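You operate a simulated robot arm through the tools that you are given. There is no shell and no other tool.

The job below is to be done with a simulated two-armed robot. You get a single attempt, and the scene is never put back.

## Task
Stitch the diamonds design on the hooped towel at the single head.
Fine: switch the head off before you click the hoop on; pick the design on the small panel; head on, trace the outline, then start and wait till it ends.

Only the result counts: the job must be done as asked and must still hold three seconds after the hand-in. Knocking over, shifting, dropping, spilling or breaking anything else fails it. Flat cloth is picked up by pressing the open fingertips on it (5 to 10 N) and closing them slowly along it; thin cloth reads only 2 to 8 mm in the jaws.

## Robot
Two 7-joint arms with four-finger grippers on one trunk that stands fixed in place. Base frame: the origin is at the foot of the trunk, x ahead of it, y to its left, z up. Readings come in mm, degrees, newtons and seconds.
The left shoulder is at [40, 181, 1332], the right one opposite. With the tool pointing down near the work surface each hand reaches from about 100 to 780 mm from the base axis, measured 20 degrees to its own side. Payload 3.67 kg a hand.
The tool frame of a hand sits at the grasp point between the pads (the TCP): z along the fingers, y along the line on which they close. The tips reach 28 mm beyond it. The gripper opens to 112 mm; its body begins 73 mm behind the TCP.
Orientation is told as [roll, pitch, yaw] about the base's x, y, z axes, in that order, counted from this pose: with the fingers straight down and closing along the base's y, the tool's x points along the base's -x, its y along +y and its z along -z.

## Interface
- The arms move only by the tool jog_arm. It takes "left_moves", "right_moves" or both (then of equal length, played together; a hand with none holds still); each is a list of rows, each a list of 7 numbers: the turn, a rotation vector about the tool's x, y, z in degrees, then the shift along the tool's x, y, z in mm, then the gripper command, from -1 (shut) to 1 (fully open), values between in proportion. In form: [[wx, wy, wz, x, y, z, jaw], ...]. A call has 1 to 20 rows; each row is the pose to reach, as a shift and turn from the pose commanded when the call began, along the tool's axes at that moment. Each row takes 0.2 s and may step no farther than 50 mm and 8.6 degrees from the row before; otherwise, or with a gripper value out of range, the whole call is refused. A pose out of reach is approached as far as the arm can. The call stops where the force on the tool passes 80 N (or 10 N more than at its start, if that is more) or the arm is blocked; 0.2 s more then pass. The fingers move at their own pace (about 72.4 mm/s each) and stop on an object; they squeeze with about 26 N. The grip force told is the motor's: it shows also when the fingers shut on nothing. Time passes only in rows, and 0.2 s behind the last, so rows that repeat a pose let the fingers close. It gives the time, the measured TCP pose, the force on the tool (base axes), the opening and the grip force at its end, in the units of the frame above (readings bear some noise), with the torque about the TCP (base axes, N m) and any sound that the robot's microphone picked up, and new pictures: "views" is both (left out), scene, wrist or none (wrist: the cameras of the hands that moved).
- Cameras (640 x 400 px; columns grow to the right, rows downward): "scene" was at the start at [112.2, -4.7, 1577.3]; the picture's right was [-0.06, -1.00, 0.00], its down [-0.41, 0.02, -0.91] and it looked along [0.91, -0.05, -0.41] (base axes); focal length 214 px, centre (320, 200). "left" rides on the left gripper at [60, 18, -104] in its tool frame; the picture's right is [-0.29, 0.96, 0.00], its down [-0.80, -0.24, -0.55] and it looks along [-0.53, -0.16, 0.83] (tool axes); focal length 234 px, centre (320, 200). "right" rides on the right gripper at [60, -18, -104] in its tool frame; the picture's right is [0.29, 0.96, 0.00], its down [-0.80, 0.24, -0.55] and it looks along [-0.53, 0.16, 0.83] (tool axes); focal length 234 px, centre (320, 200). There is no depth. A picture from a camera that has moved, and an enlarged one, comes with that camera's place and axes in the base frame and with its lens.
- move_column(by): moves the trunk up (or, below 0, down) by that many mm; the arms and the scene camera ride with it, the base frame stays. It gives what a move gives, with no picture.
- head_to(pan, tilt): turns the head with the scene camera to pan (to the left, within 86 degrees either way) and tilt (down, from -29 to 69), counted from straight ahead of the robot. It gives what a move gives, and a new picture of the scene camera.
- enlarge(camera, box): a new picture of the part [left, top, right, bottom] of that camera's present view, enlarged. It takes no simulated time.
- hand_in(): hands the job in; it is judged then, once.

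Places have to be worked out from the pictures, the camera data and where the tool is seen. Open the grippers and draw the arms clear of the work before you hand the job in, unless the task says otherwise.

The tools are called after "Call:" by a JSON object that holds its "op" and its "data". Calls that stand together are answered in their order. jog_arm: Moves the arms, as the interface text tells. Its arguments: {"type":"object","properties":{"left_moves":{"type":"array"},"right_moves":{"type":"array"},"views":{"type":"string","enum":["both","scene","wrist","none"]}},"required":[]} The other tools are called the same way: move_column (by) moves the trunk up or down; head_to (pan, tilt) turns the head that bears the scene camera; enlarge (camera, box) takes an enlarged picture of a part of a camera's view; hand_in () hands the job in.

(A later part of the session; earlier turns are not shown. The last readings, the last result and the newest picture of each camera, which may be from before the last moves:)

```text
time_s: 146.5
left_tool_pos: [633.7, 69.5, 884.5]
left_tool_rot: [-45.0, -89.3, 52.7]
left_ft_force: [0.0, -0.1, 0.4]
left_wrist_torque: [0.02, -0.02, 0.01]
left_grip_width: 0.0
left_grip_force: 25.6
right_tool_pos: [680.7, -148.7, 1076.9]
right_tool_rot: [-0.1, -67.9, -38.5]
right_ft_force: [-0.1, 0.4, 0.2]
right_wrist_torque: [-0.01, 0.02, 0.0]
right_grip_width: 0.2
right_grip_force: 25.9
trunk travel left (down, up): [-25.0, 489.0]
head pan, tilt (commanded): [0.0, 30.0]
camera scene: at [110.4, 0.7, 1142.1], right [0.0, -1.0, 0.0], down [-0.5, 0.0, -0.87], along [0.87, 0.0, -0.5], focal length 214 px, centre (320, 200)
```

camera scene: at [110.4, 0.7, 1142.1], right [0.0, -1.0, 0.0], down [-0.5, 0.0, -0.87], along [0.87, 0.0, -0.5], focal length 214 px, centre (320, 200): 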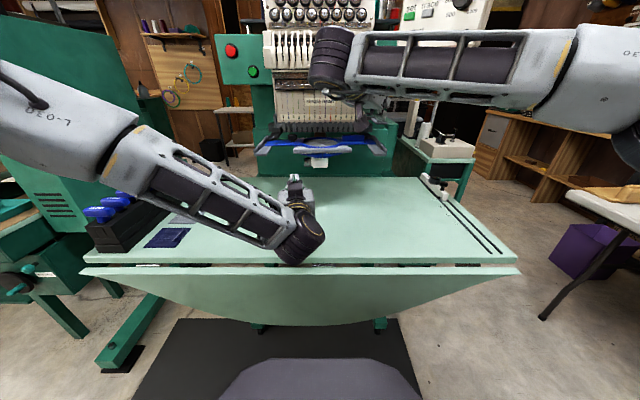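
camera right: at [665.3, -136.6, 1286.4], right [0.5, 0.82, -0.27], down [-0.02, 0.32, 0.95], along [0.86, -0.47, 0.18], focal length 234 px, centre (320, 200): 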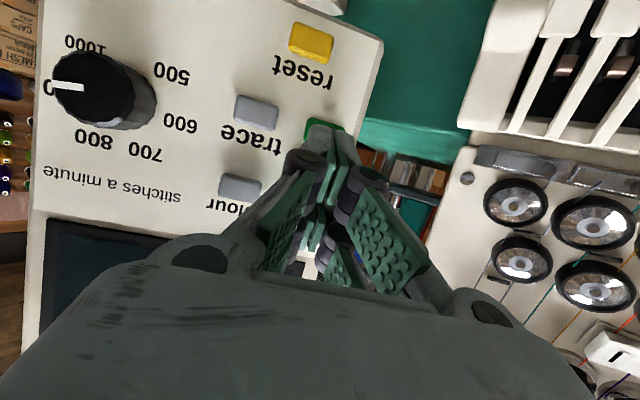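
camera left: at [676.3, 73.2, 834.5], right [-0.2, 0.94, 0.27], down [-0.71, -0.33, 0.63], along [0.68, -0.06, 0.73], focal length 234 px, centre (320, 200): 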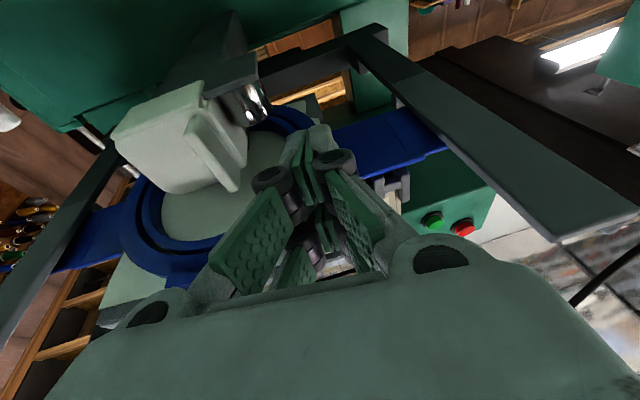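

The column takes at most 400 mm at once, so I raise it by 400.

Call:
{"op": "move_column", "data": {"by": 400}}

Call:
{"op": "head_to", "data": {"pan": 0, "tilt": 24}}

Call:
{"op": "enlarge", "data": {"camera": "scene", "box": [230, 110, 430, 260]}}

```text
time_s: 150.3
left_tool_pos: [634.4, 67.3, 1285.2]
left_tool_rot: [-44.2, -89.2, 51.8]
left_ft_force: [0.7, 0.5, -0.4]
left_wrist_torque: [-0.03, -0.03, 0.06]
left_grip_width: 0.1
left_grip_force: 25.9
right_tool_pos: [681.6, -148.6, 1477.6]
right_tool_rot: [0.1, -67.8, -38.6]
right_ft_force: [0.9, -0.3, -0.5]
right_wrist_torque: [0.02, 0.0, -0.01]
right_grip_width: 0.0
right_grip_force: 26.1
trunk travel left (down, up): [-425.0, 89.0]
head pan, tilt (commanded): [0.0, 30.0]
```

```text
time_s: 151.0
left_tool_pos: [634.0, 67.6, 1285.6]
left_tool_rot: [-44.5, -89.2, 52.1]
left_ft_force: [0.0, 0.4, -0.1]
left_wrist_torque: [0.0, 0.01, 0.0]
left_grip_width: 0.0
left_grip_force: 26.3
right_tool_pos: [680.7, -148.8, 1476.7]
right_tool_rot: [0.0, -67.9, -38.5]
right_ft_force: [0.7, -0.5, -0.1]
right_wrist_torque: [-0.02, 0.0, 0.0]
right_grip_width: 0.2
right_grip_force: 25.9
trunk travel left (down, up): [-425.0, 89.0]
head pan, tilt (commanded): [0.0, 24.0]
camera scene: at [112.6, 0.7, 1551.9], right [0.0, -1.0, 0.0], down [-0.41, 0.0, -0.91], along [0.91, 0.0, -0.41], focal length 214 px, centre (320, 200)
```

scene: 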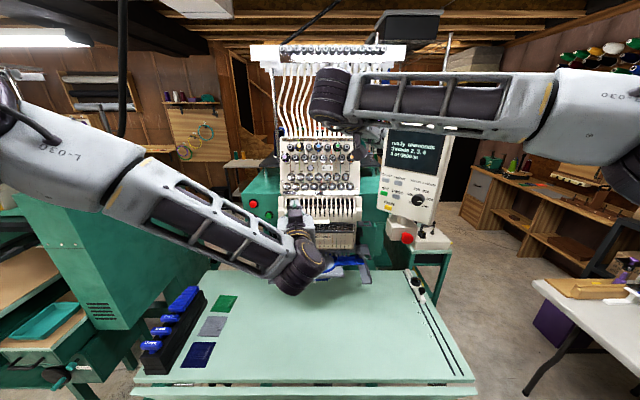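

```text
2.67 times, centred on (330, 185) of scene
camera zoom: at [112.6, 0.7, 1551.9], right [0.0, -1.0, 0.0], down [-0.41, 0.0, -0.91], along [0.91, 0.0, -0.41], focal length 572 px, centre (293, 240)
```

zoom: 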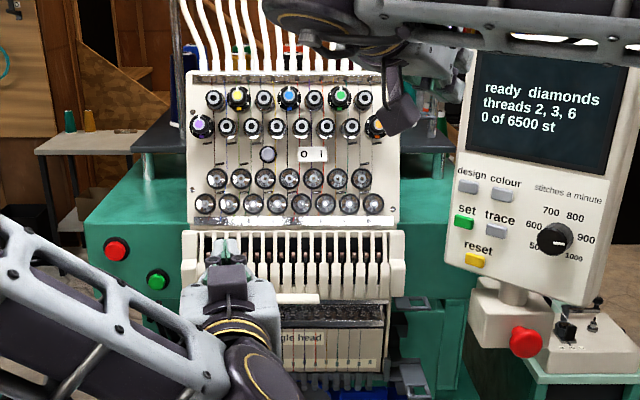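

The panel shows "ready diamonds". I will press "I" with the right hand: I turn it back to yaw 0 and to the 40° pitch that worked before, while moving the left hand aside.

Call:
{"op": "jog_arm", "data": {"right_moves": [[-7.1, 0, -2.9, 0, 0, 0, -1], [-14.3, 0, -5.8, 0, 0, 0, -1], [-21.4, 0, -8.6, 0, 0, 0, -1], [-28.6, 0, -11.5, 0, 0, 0, -1], [-35.7, 0, -14.4, 0, 0, 0, -1], [-35.7, 0, -14.4, 0, 0, 0, -1]], "left_moves": [[0, 5, 0, 0, 20, 0, -1], [0, 10, 0, 0, 40, 0, -1], [0, 15, 0, 0, 60, 0, -1], [0, 15, 0, 0, 80, 0, -1], [0, 15, 0, 0, 100, 0, -1], [0, 15, 0, 0, 120, 0, -1]], "views": "none"}}

Call:
{"op": "jog_arm", "data": {"right_moves": [[0, 7, 0, 0, 0, 0, -1], [0, 14, 0, 0, 0, 0, -1], [0, 21, 0, 0, 0, 0, -1], [0, 28, 0, 0, 0, 0, -1], [0, 28, 0, 0, 0, 0, -1]], "views": "both"}}

```text
time_s: 152.4
left_tool_pos: [616.4, 189.2, 1284.5]
left_tool_rot: [-2.4, -74.4, 10.1]
left_ft_force: [-0.1, -0.5, 0.0]
left_wrist_torque: [0.0, 0.0, -0.02]
left_grip_width: 0.0
left_grip_force: 26.0
right_tool_pos: [680.2, -145.1, 1479.6]
right_tool_rot: [0.1, -67.9, 0.2]
right_ft_force: [-0.1, 0.0, -0.2]
right_wrist_torque: [-0.01, -0.04, -0.05]
right_grip_width: 0.2
right_grip_force: 25.8
trunk travel left (down, up): [-425.0, 89.0]
head pan, tilt (commanded): [0.0, 24.0]
```

```text
time_s: 153.6
left_tool_pos: [615.3, 187.9, 1285.1]
left_tool_rot: [-2.1, -74.4, 9.7]
left_ft_force: [-0.9, 0.9, -0.2]
left_wrist_torque: [-0.06, -0.01, 0.02]
left_grip_width: 0.0
left_grip_force: 25.8
right_tool_pos: [680.3, -149.1, 1476.4]
right_tool_rot: [0.2, -39.8, -0.1]
right_ft_force: [-0.7, 0.1, 0.3]
right_wrist_torque: [0.01, 0.0, 0.01]
right_grip_width: 0.0
right_grip_force: 26.2
trunk travel left (down, up): [-425.0, 89.0]
head pan, tilt (commanded): [0.0, 24.0]
camera scene: at [112.2, 0.8, 1552.0], right [0.0, -1.0, 0.0], down [-0.41, 0.0, -0.91], along [0.91, 0.0, -0.41], focal length 214 px, centre (320, 200)
camera right: at [568.4, -166.8, 1519.2], right [-0.22, 0.96, -0.18], down [0.26, 0.24, 0.94], along [0.94, 0.16, -0.3], focal length 234 px, centre (320, 200)
```

scene: 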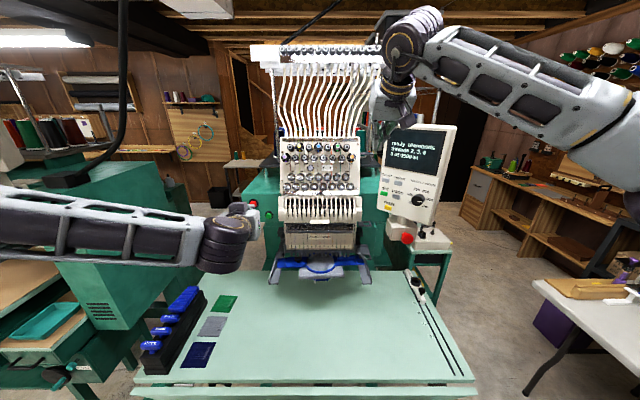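
right: 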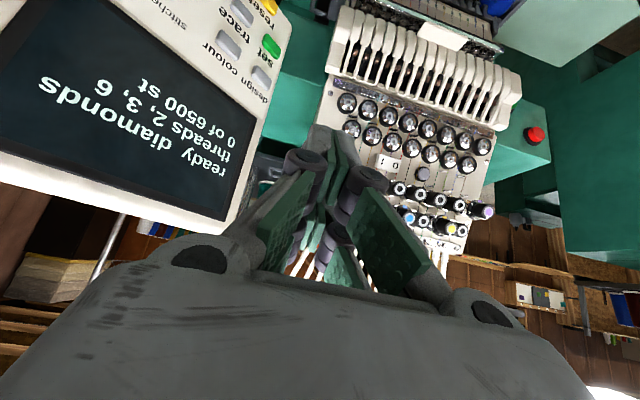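

The right hand is ready at θ=40°. I bring it to 50 mm in front of the rocker's "I" half.

Call:
{"op": "jog_arm", "data": {"right_moves": [[0, 0, 0, 0, 28, 15, -1], [0, 0, 0, 0, 56, 40, -1], [0, 0, 0, -1, 84, 70, -1], [0, 0, 0, -1, 105, 100, -1], [0, 0, 0, -2, 110, 130, -1], [0, 0, 0, -2.3, 110, 146, -1], [0, 0, 0, -2.3, 110, 146, -1]], "views": "both"}}

Call:
{"op": "enlarge", "data": {"camera": "scene", "box": [265, 110, 375, 190]}}

Call:
{"op": "enlarge", "data": {"camera": "right", "box": [200, 60, 440, 210]}}

```text
time_s: 155.2
left_tool_pos: [615.6, 186.7, 1285.5]
left_tool_rot: [-2.3, -74.4, 9.8]
left_ft_force: [0.3, -0.4, 0.5]
left_wrist_torque: [0.0, 0.01, 0.03]
left_grip_width: 0.0
left_grip_force: 25.5
right_tool_pos: [778.5, -39.3, 1368.7]
right_tool_rot: [0.3, -39.9, -0.2]
right_ft_force: [0.3, -0.2, -0.3]
right_wrist_torque: [-0.03, 0.0, 0.03]
right_grip_width: 0.2
right_grip_force: 26.4
trunk travel left (down, up): [-425.0, 89.0]
head pan, tilt (commanded): [0.0, 24.0]
camera scene: at [112.2, 1.1, 1552.0], right [0.0, -1.0, 0.0], down [-0.41, 0.0, -0.91], along [0.91, 0.0, -0.41], focal length 214 px, centre (320, 200)
camera right: at [665.2, -57.5, 1410.3], right [-0.22, 0.96, -0.18], down [0.26, 0.24, 0.94], along [0.94, 0.16, -0.3], focal length 234 px, centre (320, 200)
```

scene: 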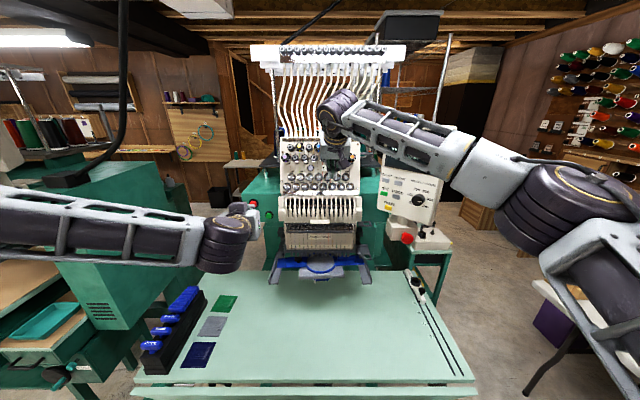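
right: 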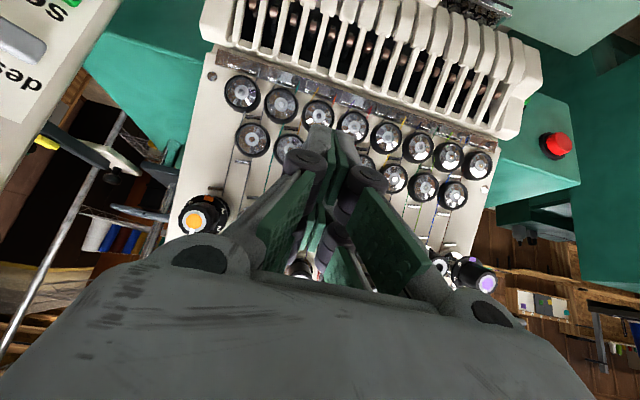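

```text
5.00 times, centred on (320, 150) of scene
camera zoom: at [112.2, 1.1, 1552.0], right [0.0, -1.0, 0.0], down [-0.41, 0.0, -0.91], along [0.91, 0.0, -0.41], focal length 1072 px, centre (320, 450)
```

zoom: 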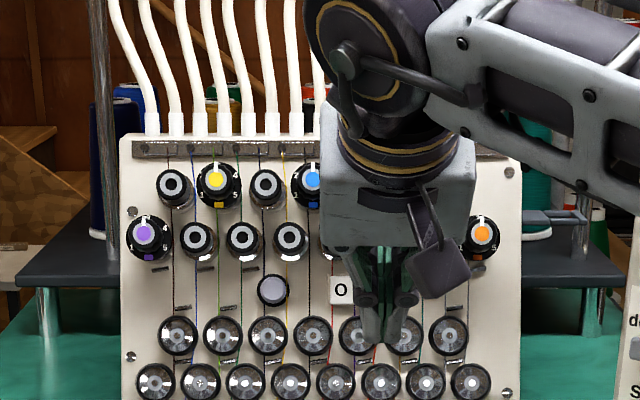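

```text
2.67 times, centred on (320, 135) of right
camera zoom: at [665.2, -57.5, 1410.3], right [-0.22, 0.96, -0.18], down [0.26, 0.24, 0.94], along [0.94, 0.16, -0.3], focal length 624 px, centre (320, 373)
```

zoom: 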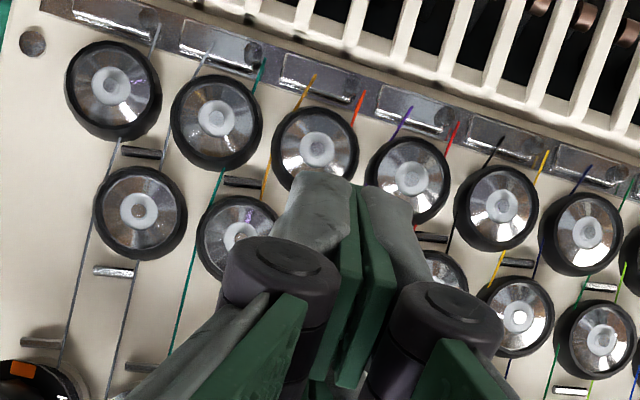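

The "O" is visible left of the fingers, so they line up with "I". I advance 40 mm along the face normal (2.5 mm lower), then feel for contact.

Call:
{"op": "jog_arm", "data": {"right_moves": [[0, 0, 0, -4, 0, 9.5, -1], [0, 0, 0, -9, 0, 18.5, -1], [0, 0, 0, -14, 0, 28, -1], [0, 0, 0, -17.8, 0, 35.9, -1]], "views": "none"}}

Call:
{"op": "jog_arm", "data": {"right_moves": [[0, 0, 0, -1, 0, 1.7, -1]], "views": "none"}}

Call:
{"op": "jog_arm", "data": {"right_moves": [[0, 0, 0, -1, 0, 1.7, -1]], "views": "none"}}

Call:
{"op": "jog_arm", "data": {"right_moves": [[0, 0, 0, -1, 0, 1.7, -1]], "views": "none"}}

Call:
{"op": "enlarge", "data": {"camera": "scene", "box": [265, 110, 375, 190]}}

```text
time_s: 156.2
left_tool_pos: [616.6, 187.2, 1284.1]
left_tool_rot: [-2.2, -74.3, 9.7]
left_ft_force: [0.1, 0.1, -0.5]
left_wrist_torque: [0.01, -0.01, -0.01]
left_grip_width: 0.0
left_grip_force: 26.1
right_tool_pos: [813.3, -38.7, 1352.2]
right_tool_rot: [0.2, -39.8, 0.0]
right_ft_force: [-0.2, -0.5, -0.3]
right_wrist_torque: [-0.03, 0.0, -0.03]
right_grip_width: 0.2
right_grip_force: 26.1
trunk travel left (down, up): [-425.0, 89.0]
head pan, tilt (commanded): [0.0, 24.0]
```

```text
time_s: 156.6
left_tool_pos: [615.9, 187.4, 1284.9]
left_tool_rot: [-2.2, -74.4, 9.7]
left_ft_force: [0.2, 0.5, 0.1]
left_wrist_torque: [0.0, 0.0, 0.01]
left_grip_width: 0.0
left_grip_force: 25.8
right_tool_pos: [815.6, -39.6, 1352.1]
right_tool_rot: [0.2, -39.8, -0.1]
right_ft_force: [-0.2, 0.0, -0.7]
right_wrist_torque: [0.0, 0.03, 0.01]
right_grip_width: 0.2
right_grip_force: 26.2
trunk travel left (down, up): [-425.0, 89.0]
head pan, tilt (commanded): [0.0, 24.0]
```

```text
time_s: 157.0
left_tool_pos: [617.2, 187.3, 1285.1]
left_tool_rot: [-2.2, -74.4, 9.8]
left_ft_force: [-0.1, 0.3, 0.0]
left_wrist_torque: [0.0, 0.02, 0.0]
left_grip_width: 0.2
left_grip_force: 25.8
right_tool_pos: [816.4, -39.3, 1351.9]
right_tool_rot: [0.2, -39.8, -0.1]
right_ft_force: [-0.4, -0.3, -0.2]
right_wrist_torque: [0.01, 0.0, 0.03]
right_grip_width: 0.0
right_grip_force: 26.0
trunk travel left (down, up): [-425.0, 89.0]
head pan, tilt (commanded): [0.0, 24.0]
```

```text
time_s: 157.4
left_tool_pos: [615.5, 186.8, 1285.6]
left_tool_rot: [-2.0, -74.4, 9.6]
left_ft_force: [-0.4, 0.3, -0.4]
left_wrist_torque: [0.01, -0.03, -0.01]
left_grip_width: 0.2
left_grip_force: 26.8
right_tool_pos: [818.1, -39.2, 1349.9]
right_tool_rot: [0.1, -39.8, -0.1]
right_ft_force: [-0.2, 0.0, -0.9]
right_wrist_torque: [-0.01, 0.0, 0.01]
right_grip_width: 0.1
right_grip_force: 26.2
trunk travel left (down, up): [-425.0, 89.0]
head pan, tilt (commanded): [0.0, 24.0]
```

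```text
5.00 times, centred on (320, 150) of scene
camera zoom: at [112.7, 0.8, 1552.0], right [0.0, -1.0, 0.0], down [-0.41, 0.0, -0.91], along [0.91, 0.0, -0.41], focal length 1072 px, centre (320, 450)
```

zoom: 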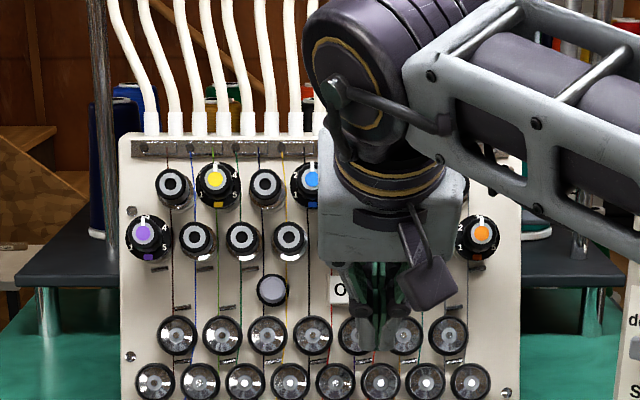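

No contact yet at x≈818 (the earlier press came at 823). I continue in 2 mm steps.

Call:
{"op": "jog_arm", "data": {"right_moves": [[0, 0, 0, -1, 0, 1.7, -1]], "views": "none"}}

Call:
{"op": "jog_arm", "data": {"right_moves": [[0, 0, 0, -1, 0, 1.7, -1]], "views": "none"}}

Call:
{"op": "jog_arm", "data": {"right_moves": [[0, 0, 0, -1, 0, 1.7, -1]], "views": "none"}}

Call:
{"op": "enlarge", "data": {"camera": "scene", "box": [265, 110, 375, 190]}}

```text
time_s: 157.8
left_tool_pos: [617.0, 187.2, 1285.0]
left_tool_rot: [-2.1, -74.5, 9.7]
left_ft_force: [-0.7, 0.4, 0.0]
left_wrist_torque: [-0.01, 0.01, -0.02]
left_grip_width: 0.1
left_grip_force: 25.9
right_tool_pos: [818.9, -39.3, 1349.5]
right_tool_rot: [0.2, -39.8, -0.2]
right_ft_force: [-0.5, -0.7, 0.3]
right_wrist_torque: [0.01, -0.04, -0.05]
right_grip_width: 0.0
right_grip_force: 25.8
trunk travel left (down, up): [-425.0, 89.0]
head pan, tilt (commanded): [0.0, 24.0]
```

```text
time_s: 158.2
left_tool_pos: [617.2, 188.2, 1284.2]
left_tool_rot: [-2.2, -74.4, 9.6]
left_ft_force: [0.0, 0.7, 0.0]
left_wrist_torque: [-0.01, 0.01, -0.01]
left_grip_width: 0.0
left_grip_force: 26.0
right_tool_pos: [821.6, -39.1, 1348.2]
right_tool_rot: [0.2, -39.8, -0.2]
right_ft_force: [-0.7, -1.7, -0.8]
right_wrist_torque: [-0.04, 0.0, -0.01]
right_grip_width: 0.0
right_grip_force: 26.6
trunk travel left (down, up): [-425.0, 89.0]
head pan, tilt (commanded): [0.0, 24.0]
```

```text
time_s: 158.6
left_tool_pos: [615.9, 186.4, 1285.0]
left_tool_rot: [-2.1, -74.5, 9.7]
left_ft_force: [0.1, 0.4, -0.6]
left_wrist_torque: [0.03, 0.03, 0.01]
left_grip_width: 0.1
left_grip_force: 26.4
right_tool_pos: [820.7, -38.0, 1348.4]
right_tool_rot: [0.2, -40.0, -0.1]
right_ft_force: [-4.6, -2.0, 1.5]
right_wrist_torque: [-0.01, -0.05, -0.02]
right_grip_width: 0.0
right_grip_force: 25.6
trunk travel left (down, up): [-425.0, 89.0]
head pan, tilt (commanded): [0.0, 24.0]
```

```text
5.00 times, centred on (320, 150) of scene
camera zoom: at [111.2, 0.6, 1552.1], right [0.0, -1.0, 0.0], down [-0.41, 0.0, -0.91], along [0.91, 0.0, -0.41], focal length 1072 px, centre (320, 450)
```

zoom: 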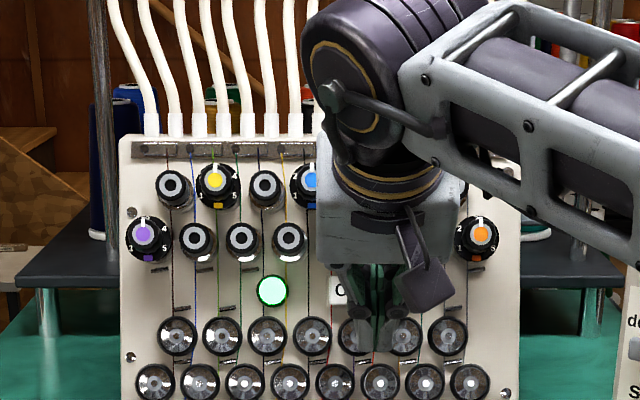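

The lamp is lit again: the head is on. I retreat along the normal and back away, then reorient for the "trace" key.

Call:
{"op": "jog_arm", "data": {"right_moves": [[0, 0, 0, 5, 0, -8.7, -1], [0, 0, 0, 15, 0, -26, -1], [0, 0, 0, 25, 0, -45, -1], [0, 0, 0, 30, -20, -85, -1], [0, 0, 0, 35, -50, -120, -1], [0, 0, 0, 40, -80, -155, -1], [0, 0, 0, 40, -100, -180, -1]], "views": "none"}}

Call:
{"op": "jog_arm", "data": {"right_moves": [[0, -7, 0, 0, 0, 0, -1], [0, -14, 0, 0, 0, 0, -1], [0, -21, 0, 0, 0, 0, -1], [0, -28, 0, 0, 0, 0, -1]], "views": "none"}}

Call:
{"op": "jog_arm", "data": {"right_moves": [[7, 0, 2.85, 0, 0, 0, -1], [14, 0, 5.7, 0, 0, 0, -1], [21.1, 0, 8.5, 0, 0, 0, -1], [28.2, 0, 11.4, 0, 0, 0, -1], [35.2, 0, 14.2, 0, 0, 0, -1], [35.2, 0, 14.2, 0, 0, 0, -1]], "views": "both"}}

Call:
{"op": "enlarge", "data": {"camera": "scene", "box": [240, 110, 440, 290]}}

```text
time_s: 160.2
left_tool_pos: [615.9, 187.3, 1284.5]
left_tool_rot: [-2.0, -74.5, 9.6]
left_ft_force: [0.2, 0.1, 0.3]
left_wrist_torque: [-0.03, 0.01, 0.03]
left_grip_width: 0.0
left_grip_force: 25.7
right_tool_pos: [679.0, -139.0, 1459.8]
right_tool_rot: [0.3, -39.9, -0.1]
right_ft_force: [-0.1, 0.7, 0.2]
right_wrist_torque: [0.0, 0.0, 0.03]
right_grip_width: 0.0
right_grip_force: 25.8
trunk travel left (down, up): [-425.0, 89.0]
head pan, tilt (commanded): [0.0, 24.0]
```

```text
time_s: 161.2
left_tool_pos: [615.9, 185.3, 1283.4]
left_tool_rot: [-1.9, -74.3, 9.6]
left_ft_force: [-0.4, 0.1, 0.0]
left_wrist_torque: [0.0, 0.04, 0.0]
left_grip_width: 0.0
left_grip_force: 25.8
right_tool_pos: [678.3, -138.8, 1459.6]
right_tool_rot: [0.5, -68.0, -0.4]
right_ft_force: [-0.1, -1.1, -0.1]
right_wrist_torque: [-0.02, 0.03, 0.02]
right_grip_width: 0.1
right_grip_force: 25.9
trunk travel left (down, up): [-425.0, 89.0]
head pan, tilt (commanded): [0.0, 24.0]
```

```text
time_s: 162.6
left_tool_pos: [616.2, 186.7, 1285.5]
left_tool_rot: [-2.1, -74.5, 9.6]
left_ft_force: [0.3, -0.2, 0.6]
left_wrist_torque: [0.0, -0.01, 0.0]
left_grip_width: 0.0
left_grip_force: 25.8
right_tool_pos: [678.2, -139.2, 1459.6]
right_tool_rot: [0.3, -67.7, -38.1]
right_ft_force: [-0.3, 0.3, -1.4]
right_wrist_torque: [0.0, 0.0, -0.01]
right_grip_width: 0.0
right_grip_force: 25.7
trunk travel left (down, up): [-425.0, 89.0]
head pan, tilt (commanded): [0.0, 24.0]
camera scene: at [112.2, -0.1, 1552.0], right [0.0, -1.0, 0.0], down [-0.41, 0.0, -0.91], along [0.91, 0.0, -0.41], focal length 214 px, centre (320, 200)
camera right: at [573.6, -79.9, 1444.4], right [0.5, 0.82, -0.27], down [-0.02, 0.32, 0.95], along [0.86, -0.47, 0.18], focal length 234 px, centre (320, 200)
```

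scene: 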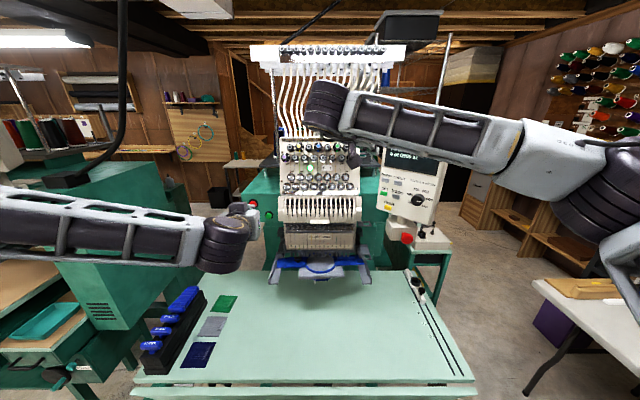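
right: 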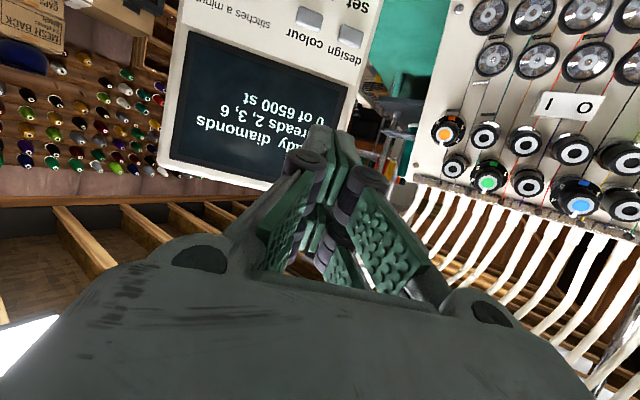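

```text
2.22 times, centred on (340, 200) of scene
camera zoom: at [112.2, -0.1, 1552.0], right [0.0, -1.0, 0.0], down [-0.41, 0.0, -0.91], along [0.91, 0.0, -0.41], focal length 477 px, centre (276, 200)
```

zoom: 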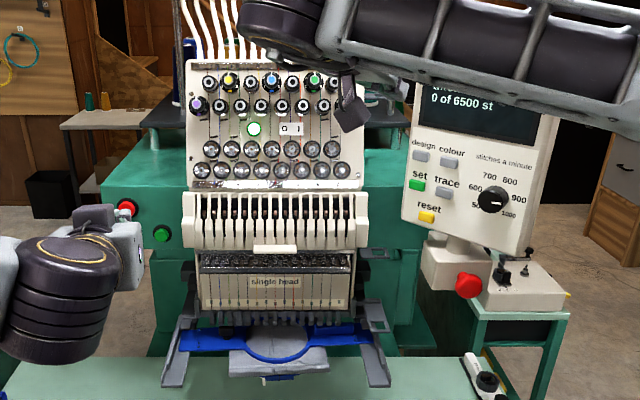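

Panel keys are visible. I bring the fingertip to 40 mm in front of the "trace" key.

Call:
{"op": "jog_arm", "data": {"right_moves": [[0, 0, 0, 27, -4, 18, -1], [0, 0, 0, 54, -8, 38, -1], [0, 0, 0, 82, -13, 60, -1], [0, 0, 0, 109, -18, 82, -1], [0, 0, 0, 136, -24, 104, -1], [0, 0, 0, 150, -28, 124, -1], [0, 0, 0, 163, -32, 141, -1], [0, 0, 0, 163, -32, 141, -1]], "views": "both"}}

Call:
{"op": "enlarge", "data": {"camera": "right", "box": [160, 0, 460, 200]}}

Call:
{"op": "enlarge", "data": {"camera": "scene", "box": [350, 110, 450, 260]}}

Call:
{"op": "enlarge", "data": {"camera": "scene", "box": [265, 240, 385, 300]}}

```text
time_s: 164.4
left_tool_pos: [615.0, 187.0, 1284.6]
left_tool_rot: [-2.2, -74.5, 9.9]
left_ft_force: [1.2, -0.8, -0.1]
left_wrist_torque: [0.04, -0.01, 0.04]
left_grip_width: 0.0
left_grip_force: 26.1
right_tool_pos: [713.6, -208.5, 1256.3]
right_tool_rot: [0.1, -67.8, -38.0]
right_ft_force: [-0.6, 0.4, -0.9]
right_wrist_torque: [0.03, 0.02, 0.0]
right_grip_width: 0.1
right_grip_force: 26.0
trunk travel left (down, up): [-425.0, 89.0]
head pan, tilt (commanded): [0.0, 24.0]
camera scene: at [112.3, 1.0, 1552.0], right [0.0, -1.0, 0.0], down [-0.41, 0.0, -0.91], along [0.91, 0.0, -0.41], focal length 214 px, centre (320, 200)
camera right: at [609.6, -148.7, 1239.4], right [0.5, 0.82, -0.27], down [-0.02, 0.32, 0.95], along [0.86, -0.47, 0.18], focal length 234 px, centre (320, 200)
```

scene: 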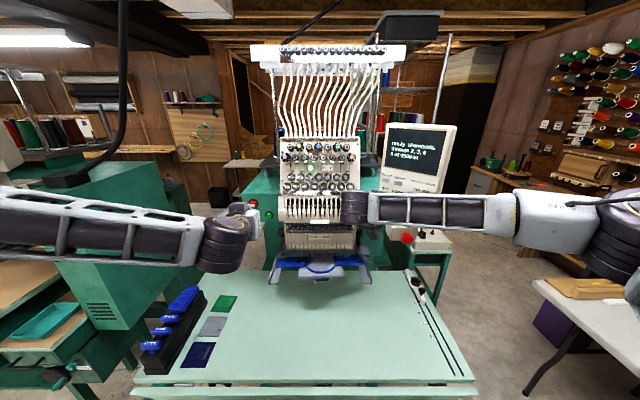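
right: 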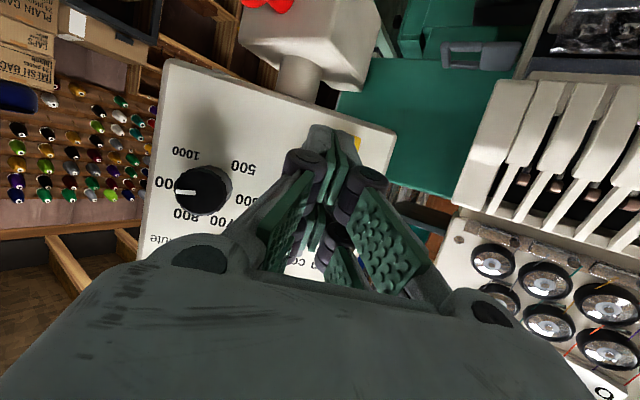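

```text
2.00 times, centred on (310, 100) of right
camera zoom: at [609.6, -148.7, 1239.4], right [0.5, 0.82, -0.27], down [-0.02, 0.32, 0.95], along [0.86, -0.47, 0.18], focal length 468 px, centre (340, 400)
```

zoom: 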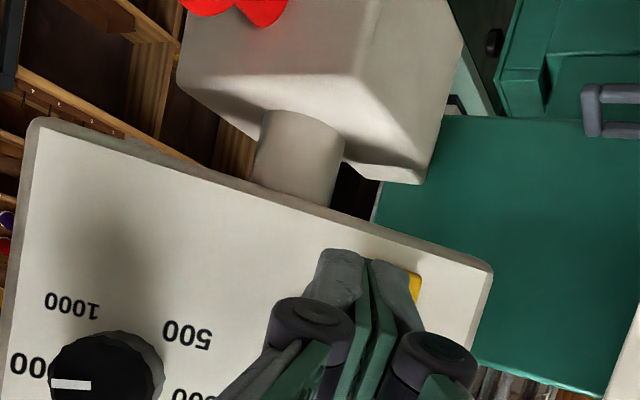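

```text
2.67 times, centred on (400, 185) of scene
camera zoom: at [112.3, 1.0, 1552.0], right [0.0, -1.0, 0.0], down [-0.41, 0.0, -0.91], along [0.91, 0.0, -0.41], focal length 572 px, centre (107, 240)
```

zoom: 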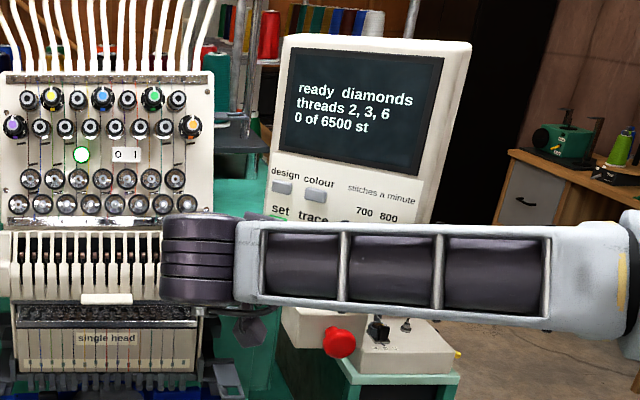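

```text
5.33 times, centred on (325, 270) of scene
camera zoom: at [112.3, 1.0, 1552.0], right [0.0, -1.0, 0.0], down [-0.41, 0.0, -0.91], along [0.91, 0.0, -0.41], focal length 1144 px, centre (293, -173)
```

zoom: 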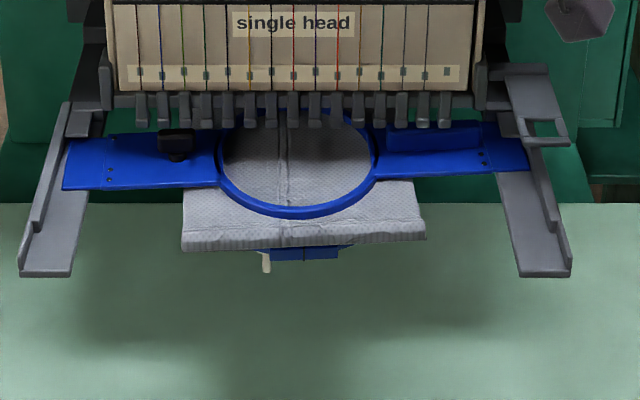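

Looking closely at the hoop now, its left side has come out about 23 mm (left front x≈790, right ≈810): my accidental contact dragged it, so it is not latched. I must not trace; I switch the head off again first and re-seat it. I prepare the left hand (turning it to yaw 0, pitch 40°) for the "O" side.

Call:
{"op": "jog_arm", "data": {"left_moves": [[4.7, 0, 1.3, 0, 0, 0, -1], [9.3, 0, 2.6, 0, 0, 0, -1], [9.3, 0, 2.6, 0, 0, 0, -1]], "views": "none"}}

Call:
{"op": "jog_arm", "data": {"left_moves": [[0, 7, 0, 0, 0, -15, -1], [0, 14, 0, 0, 0, -30, -1], [0, 21, 0, 0, 0, -45, -1], [0, 28, 0, 0, 0, -60, -1], [0, 34.5, 0, 0, 0, -60, -1], [0, 34.5, 0, 0, 0, -60, -1]], "views": "scene"}}

Call:
{"op": "enlarge", "data": {"camera": "scene", "box": [265, 240, 325, 290]}}

Call:
{"op": "enlarge", "data": {"camera": "scene", "box": [335, 240, 395, 290]}}

```text
time_s: 165.2
left_tool_pos: [617.0, 185.6, 1286.1]
left_tool_rot: [-1.8, -74.5, -0.3]
left_ft_force: [0.3, -0.6, -1.2]
left_wrist_torque: [0.01, -0.01, 0.0]
left_grip_width: 0.0
left_grip_force: 26.2
right_tool_pos: [715.1, -208.8, 1254.9]
right_tool_rot: [0.3, -67.7, -38.1]
right_ft_force: [0.6, 0.2, 0.1]
right_wrist_torque: [-0.01, -0.01, -0.01]
right_grip_width: 0.1
right_grip_force: 26.0
trunk travel left (down, up): [-425.0, 89.0]
head pan, tilt (commanded): [0.0, 24.0]
```

```text
time_s: 166.6
left_tool_pos: [559.1, 189.0, 1300.5]
left_tool_rot: [-0.6, -39.9, -1.5]
left_ft_force: [0.1, -0.2, 0.9]
left_wrist_torque: [0.0, -0.02, 0.02]
left_grip_width: 0.1
left_grip_force: 25.9
right_tool_pos: [713.8, -207.5, 1256.4]
right_tool_rot: [0.1, -67.8, -38.0]
right_ft_force: [0.1, 0.2, 0.6]
right_wrist_torque: [0.03, 0.0, -0.02]
right_grip_width: 0.0
right_grip_force: 25.8
trunk travel left (down, up): [-425.0, 89.0]
head pan, tilt (commanded): [0.0, 24.0]
camera scene: at [112.3, 0.9, 1552.0], right [0.0, -1.0, 0.0], down [-0.41, 0.0, -0.91], along [0.91, 0.0, -0.41], focal length 214 px, centre (320, 200)
```

scene: 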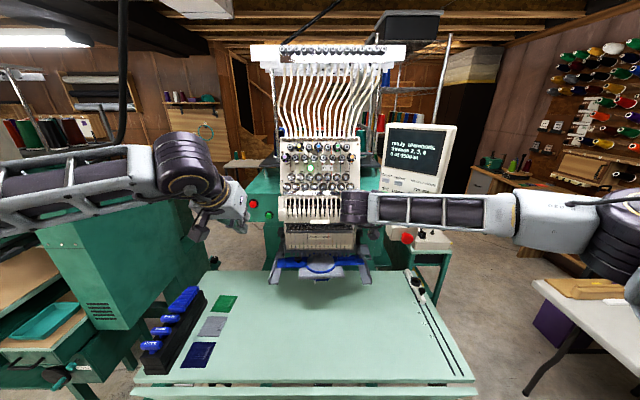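

```text
8.00 times, centred on (295, 265) of scene
camera zoom: at [112.3, 0.9, 1552.0], right [0.0, -1.0, 0.0], down [-0.41, 0.0, -0.91], along [0.91, 0.0, -0.41], focal length 1716 px, centre (520, -320)
```

zoom: 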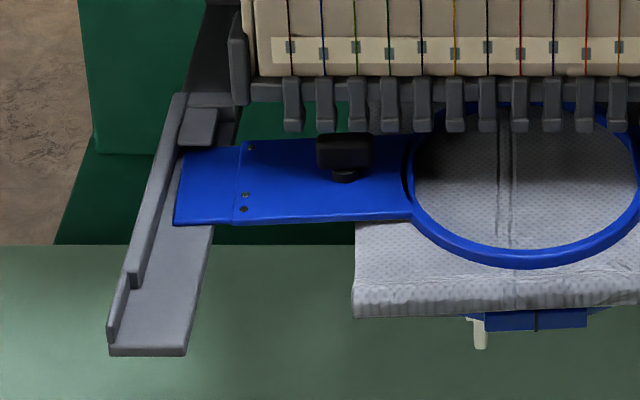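

```text
8.00 times, centred on (365, 265) of scene
camera zoom: at [112.3, 0.9, 1552.0], right [0.0, -1.0, 0.0], down [-0.41, 0.0, -0.91], along [0.91, 0.0, -0.41], focal length 1716 px, centre (-40, -320)
```

zoom: 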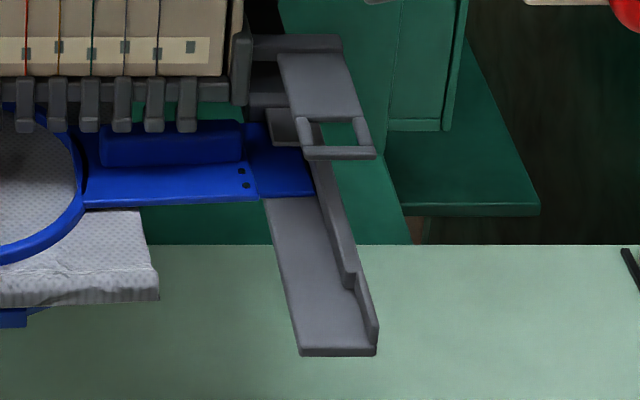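

The left tongue has indeed slipped out from under its tab. I bring the left hand in front of "O" to switch the head off again.

Call:
{"op": "jog_arm", "data": {"left_moves": [[0, 0, 0, -35, -15, 0, -1], [0, 0, 0, -70, -35, 10, -1], [0, 0, 0, -105, -70, 22, -1], [0, 0, 0, -135, -105, 37, -1], [0, 0, 0, -165, -140, 55, -1], [0, 0, 0, -190, -172, 72, -1], [0, 0, 0, -207, -200, 87, -1], [0, 0, 0, -207, -200, 87, -1]], "views": "both"}}

Call:
{"op": "enlarge", "data": {"camera": "scene", "box": [265, 110, 375, 190]}}

```text
refused: row 3 steps farther than a row can; nothing moved
```

```text
5.00 times, centred on (320, 150) of scene
camera zoom: at [112.3, 0.9, 1552.0], right [0.0, -1.0, 0.0], down [-0.41, 0.0, -0.91], along [0.91, 0.0, -0.41], focal length 1072 px, centre (320, 450)
```

zoom: 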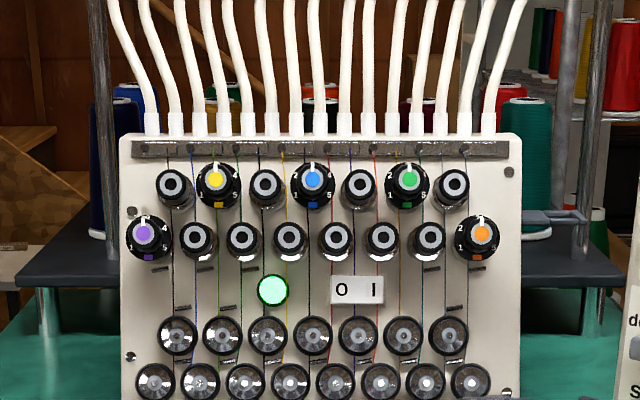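

One step was too long; I repeat with shorter rows.

Call:
{"op": "jog_arm", "data": {"left_moves": [[0, 0, 0, -30, -15, 0, -1], [0, 0, 0, -60, -35, 8, -1], [0, 0, 0, -90, -62, 18, -1], [0, 0, 0, -118, -92, 30, -1], [0, 0, 0, -145, -122, 44, -1], [0, 0, 0, -170, -152, 60, -1], [0, 0, 0, -190, -178, 75, -1], [0, 0, 0, -207, -200, 87, -1], [0, 0, 0, -207, -200, 87, -1]], "views": "both"}}

Call:
{"op": "enlarge", "data": {"camera": "scene", "box": [265, 110, 375, 190]}}

```text
time_s: 168.6
left_tool_pos: [767.0, -17.8, 1369.4]
left_tool_rot: [-0.7, -40.0, -1.6]
left_ft_force: [-0.3, 0.3, 0.0]
left_wrist_torque: [-0.02, 0.0, 0.06]
left_grip_width: 0.1
left_grip_force: 25.5
right_tool_pos: [715.5, -207.0, 1256.5]
right_tool_rot: [0.0, -67.8, -37.9]
right_ft_force: [0.5, 0.4, 0.3]
right_wrist_torque: [-0.01, 0.03, -0.03]
right_grip_width: 0.1
right_grip_force: 25.6
trunk travel left (down, up): [-425.0, 89.0]
head pan, tilt (commanded): [0.0, 24.0]
camera scene: at [112.3, 1.5, 1552.0], right [0.0, -1.0, 0.0], down [-0.41, 0.0, -0.91], along [0.91, 0.0, -0.41], focal length 214 px, centre (320, 200)
camera left: at [655.6, 4.4, 1410.4], right [0.25, 0.95, 0.18], down [0.25, -0.24, 0.94], along [0.94, -0.2, -0.29], focal length 234 px, centre (320, 200)
```

scene: 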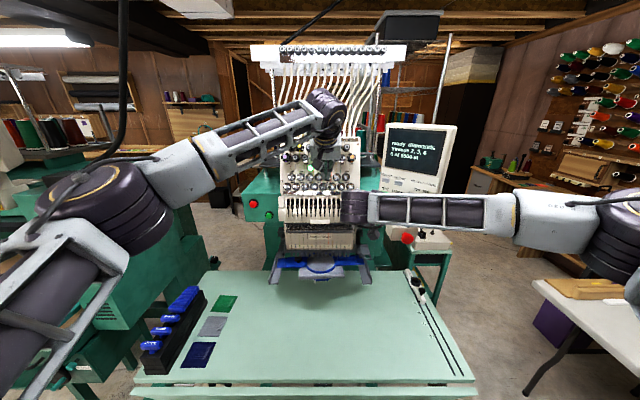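
left: 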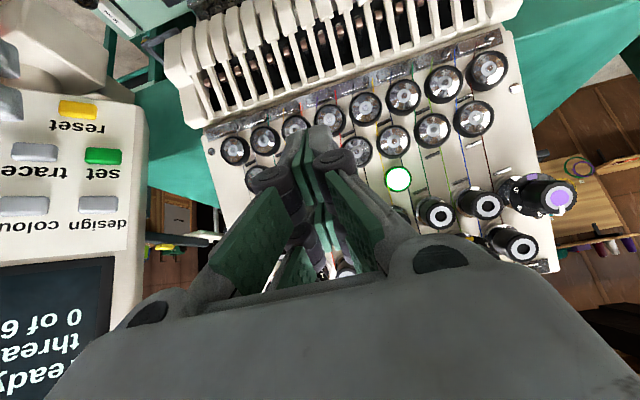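

```text
5.00 times, centred on (320, 150) of scene
camera zoom: at [112.3, 1.5, 1552.0], right [0.0, -1.0, 0.0], down [-0.41, 0.0, -0.91], along [0.91, 0.0, -0.41], focal length 1072 px, centre (320, 450)
```

zoom: 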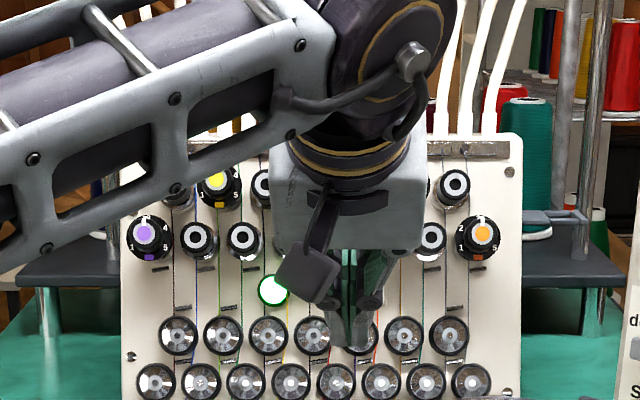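

The fingertip is in line, 60 mm out and about 5 mm right of the wished spot. I advance 50 mm, shifting 6 mm left, then feel for contact.

Call:
{"op": "jog_arm", "data": {"left_moves": [[0, 0, 0, -6, 3, 10.8, -1], [0, 0, 0, -12.5, 6, 21.6, -1], [0, 0, 0, -19, 6, 32.5, -1], [0, 0, 0, -25, 6, 43.3, -1]], "views": "none"}}

Call:
{"op": "jog_arm", "data": {"left_moves": [[0, 0, 0, -1.5, 0, 2.6, -1]], "views": "none"}}

Call:
{"op": "jog_arm", "data": {"left_moves": [[0, 0, 0, -1, 0, 1.7, -1]], "views": "none"}}

Call:
{"op": "jog_arm", "data": {"left_moves": [[0, 0, 0, -1, 0, 1.7, -1]], "views": "none"}}

Call:
{"op": "enlarge", "data": {"camera": "scene", "box": [265, 110, 375, 190]}}

```text
time_s: 169.6
left_tool_pos: [814.4, -11.6, 1350.9]
left_tool_rot: [-0.7, -39.9, -1.6]
left_ft_force: [-0.5, -0.7, -0.2]
left_wrist_torque: [0.03, 0.02, -0.03]
left_grip_width: 0.0
left_grip_force: 25.6
right_tool_pos: [714.2, -208.6, 1255.0]
right_tool_rot: [0.1, -67.9, -38.0]
right_ft_force: [0.8, 0.0, 0.4]
right_wrist_torque: [0.02, -0.01, -0.01]
right_grip_width: 0.0
right_grip_force: 26.0
trunk travel left (down, up): [-425.0, 89.0]
head pan, tilt (commanded): [0.0, 24.0]
```

```text
time_s: 170.0
left_tool_pos: [818.0, -14.3, 1350.4]
left_tool_rot: [-0.7, -40.0, -1.6]
left_ft_force: [0.5, -1.1, 0.8]
left_wrist_torque: [0.02, 0.03, 0.02]
left_grip_width: 0.0
left_grip_force: 25.8
right_tool_pos: [715.2, -208.6, 1255.2]
right_tool_rot: [0.1, -67.8, -38.0]
right_ft_force: [0.4, 1.0, -0.2]
right_wrist_torque: [0.0, -0.01, -0.04]
right_grip_width: 0.0
right_grip_force: 26.0
trunk travel left (down, up): [-425.0, 89.0]
head pan, tilt (commanded): [0.0, 24.0]
```

```text
time_s: 170.4
left_tool_pos: [820.8, -12.4, 1351.2]
left_tool_rot: [-0.7, -40.0, -1.5]
left_ft_force: [-1.2, -0.4, 1.0]
left_wrist_torque: [0.03, 0.0, 0.03]
left_grip_width: 0.2
left_grip_force: 26.0
right_tool_pos: [712.7, -207.8, 1255.8]
right_tool_rot: [0.1, -67.8, -38.0]
right_ft_force: [-0.3, -0.1, 0.7]
right_wrist_torque: [-0.01, 0.02, 0.04]
right_grip_width: 0.0
right_grip_force: 26.1
trunk travel left (down, up): [-425.0, 89.0]
head pan, tilt (commanded): [0.0, 24.0]
```

```text
time_s: 170.8
left_tool_pos: [821.1, -12.8, 1349.5]
left_tool_rot: [-0.7, -40.1, -1.5]
left_ft_force: [-1.2, 2.4, 1.4]
left_wrist_torque: [-0.02, -0.07, 0.13]
left_grip_width: 0.0
left_grip_force: 26.2
right_tool_pos: [713.4, -207.4, 1255.6]
right_tool_rot: [0.0, -67.8, -38.0]
right_ft_force: [-0.3, 0.6, -0.3]
right_wrist_torque: [0.0, 0.0, 0.02]
right_grip_width: 0.0
right_grip_force: 26.2
trunk travel left (down, up): [-425.0, 89.0]
head pan, tilt (commanded): [0.0, 24.0]
```

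```text
5.00 times, centred on (320, 150) of scene
camera zoom: at [112.3, 1.6, 1552.0], right [0.0, -1.0, 0.0], down [-0.41, 0.0, -0.91], along [0.91, 0.0, -0.41], focal length 1072 px, centre (320, 450)
```

zoom: 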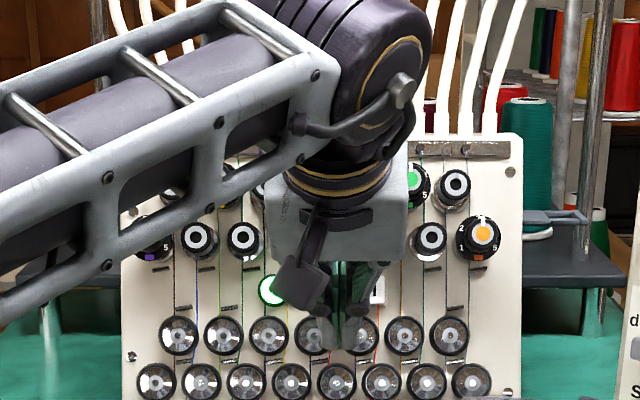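

Contact is beginning (about 3 N); the lamp is still lit. I press 2–4 mm further.

Call:
{"op": "jog_arm", "data": {"left_moves": [[0, 0, 0, -1, 0, 1.7, -1]], "views": "none"}}

Call:
{"op": "enlarge", "data": {"camera": "scene", "box": [265, 110, 375, 190]}}

Call:
{"op": "jog_arm", "data": {"left_moves": [[0, 0, 0, -1, 0, 1.7, -1]], "views": "none"}}

Call:
{"op": "enlarge", "data": {"camera": "scene", "box": [265, 110, 375, 190]}}

```text
time_s: 171.2
left_tool_pos: [822.7, -12.2, 1349.4]
left_tool_rot: [-0.9, -40.1, -1.4]
left_ft_force: [-2.2, 5.8, 3.9]
left_wrist_torque: [0.01, -0.14, 0.18]
left_grip_width: 5.9
left_grip_force: 36.1
right_tool_pos: [713.0, -207.1, 1256.8]
right_tool_rot: [0.1, -67.9, -38.0]
right_ft_force: [0.1, -0.5, -0.1]
right_wrist_torque: [0.01, 0.03, 0.01]
right_grip_width: 0.1
right_grip_force: 25.8
trunk travel left (down, up): [-425.0, 89.0]
head pan, tilt (commanded): [0.0, 24.0]
```

```text
5.00 times, centred on (320, 150) of scene
camera zoom: at [111.7, 2.0, 1552.1], right [0.0, -1.0, 0.0], down [-0.41, 0.0, -0.91], along [0.91, 0.0, -0.41], focal length 1072 px, centre (320, 450)
```

zoom: 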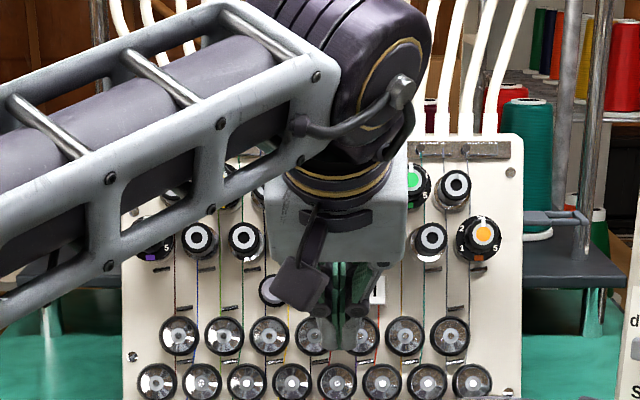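

```text
time_s: 171.6
left_tool_pos: [821.9, -13.8, 1348.3]
left_tool_rot: [-0.8, -40.1, -1.5]
left_ft_force: [-8.3, 4.3, 4.3]
left_wrist_torque: [-0.02, -0.13, 0.08]
left_grip_width: 0.0
left_grip_force: 35.5
right_tool_pos: [713.4, -206.7, 1257.1]
right_tool_rot: [0.3, -67.9, -38.0]
right_ft_force: [-0.2, -0.4, -0.1]
right_wrist_torque: [-0.02, -0.03, -0.01]
right_grip_width: 0.0
right_grip_force: 26.2
trunk travel left (down, up): [-425.0, 89.0]
head pan, tilt (commanded): [0.0, 24.0]
```

```text
5.00 times, centred on (320, 150) of scene
camera zoom: at [110.0, 1.2, 1552.2], right [0.0, -1.0, 0.0], down [-0.41, 0.0, -0.91], along [0.91, 0.0, -0.41], focal length 1072 px, centre (320, 450)
```

zoom: 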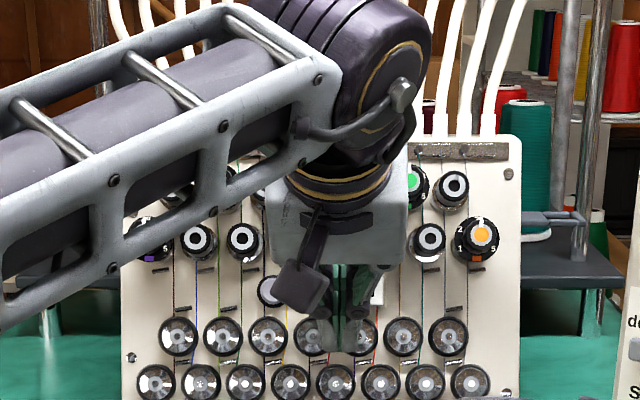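

The head is off again (lamp dark). I retreat the left hand along the normal and withdraw the right hand from the panel.

Call:
{"op": "jog_arm", "data": {"left_moves": [[0, 0, 0, 5, 0, -8.7, -1], [0, 0, 0, 15, 0, -26, -1], [0, 0, 0, 25, 0, -45, -1], [0, 0, 0, 30, 20, -85, -1], [0, 0, 0, 35, 50, -120, -1], [0, 0, 0, 45, 85, -150, -1], [0, 0, 0, 60, 120, -170, -1]], "right_moves": [[0, 0, 0, 4, 0, -9, -1], [0, 0, 0, 12, 0, -28, -1], [0, 0, 0, 20, 5, -47, -1], [0, 0, 0, 28, 10, -66, -1], [0, 0, 0, 35, 15, -85, -1], [0, 0, 0, 35, 15, -85, -1], [0, 0, 0, 35, 15, -85, -1]], "views": "scene"}}

Call:
{"op": "enlarge", "data": {"camera": "scene", "box": [268, 245, 308, 275]}}

Call:
{"op": "enlarge", "data": {"camera": "scene", "box": [338, 245, 378, 275]}}

```text
time_s: 173.2
left_tool_pos: [671.0, 114.6, 1436.8]
left_tool_rot: [-0.9, -39.9, -1.5]
left_ft_force: [-0.1, 0.8, -0.7]
left_wrist_torque: [-0.02, 0.0, -0.01]
left_grip_width: 0.0
left_grip_force: 35.2
right_tool_pos: [647.9, -133.6, 1255.9]
right_tool_rot: [0.0, -67.9, -37.9]
right_ft_force: [-0.5, 0.6, -0.1]
right_wrist_torque: [0.01, -0.04, -0.01]
right_grip_width: 0.1
right_grip_force: 25.8
trunk travel left (down, up): [-425.0, 89.0]
head pan, tilt (commanded): [0.0, 24.0]
camera scene: at [111.7, 2.9, 1552.0], right [0.0, -1.0, 0.0], down [-0.41, 0.0, -0.91], along [0.91, 0.0, -0.41], focal length 214 px, centre (320, 200)
```

scene: 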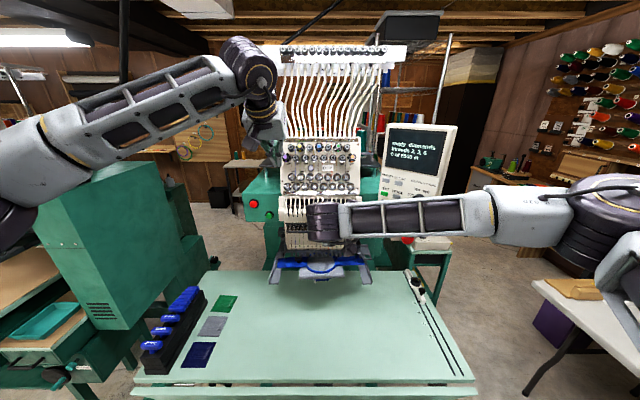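

```text
13.33 times, centred on (288, 260) of scene
camera zoom: at [111.7, 2.9, 1552.0], right [0.0, -1.0, 0.0], down [-0.41, 0.0, -0.91], along [0.91, 0.0, -0.41], focal length 2860 px, centre (747, -600)
```

zoom: 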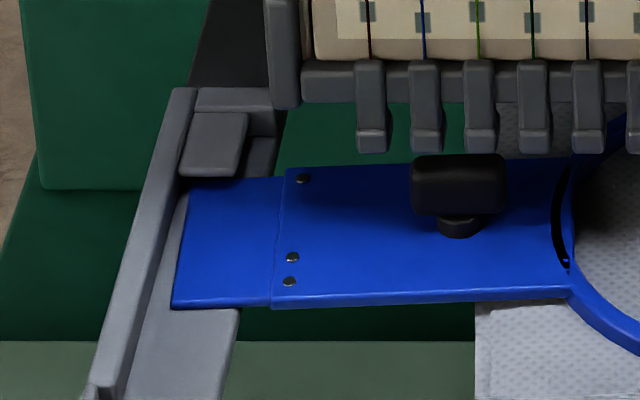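

```text
13.33 times, centred on (358, 260) of scene
camera zoom: at [111.7, 2.9, 1552.0], right [0.0, -1.0, 0.0], down [-0.41, 0.0, -0.91], along [0.91, 0.0, -0.41], focal length 2860 px, centre (-187, -600)
```

zoom: 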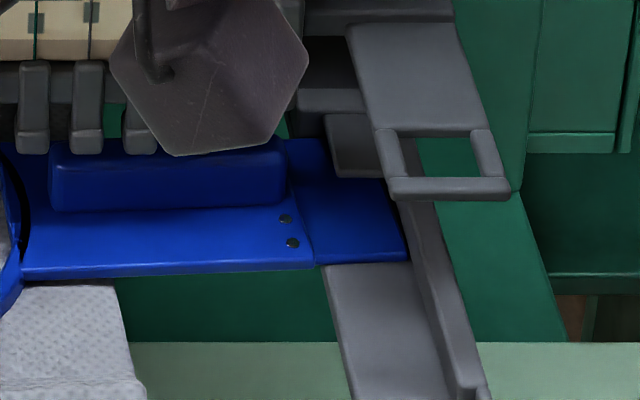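

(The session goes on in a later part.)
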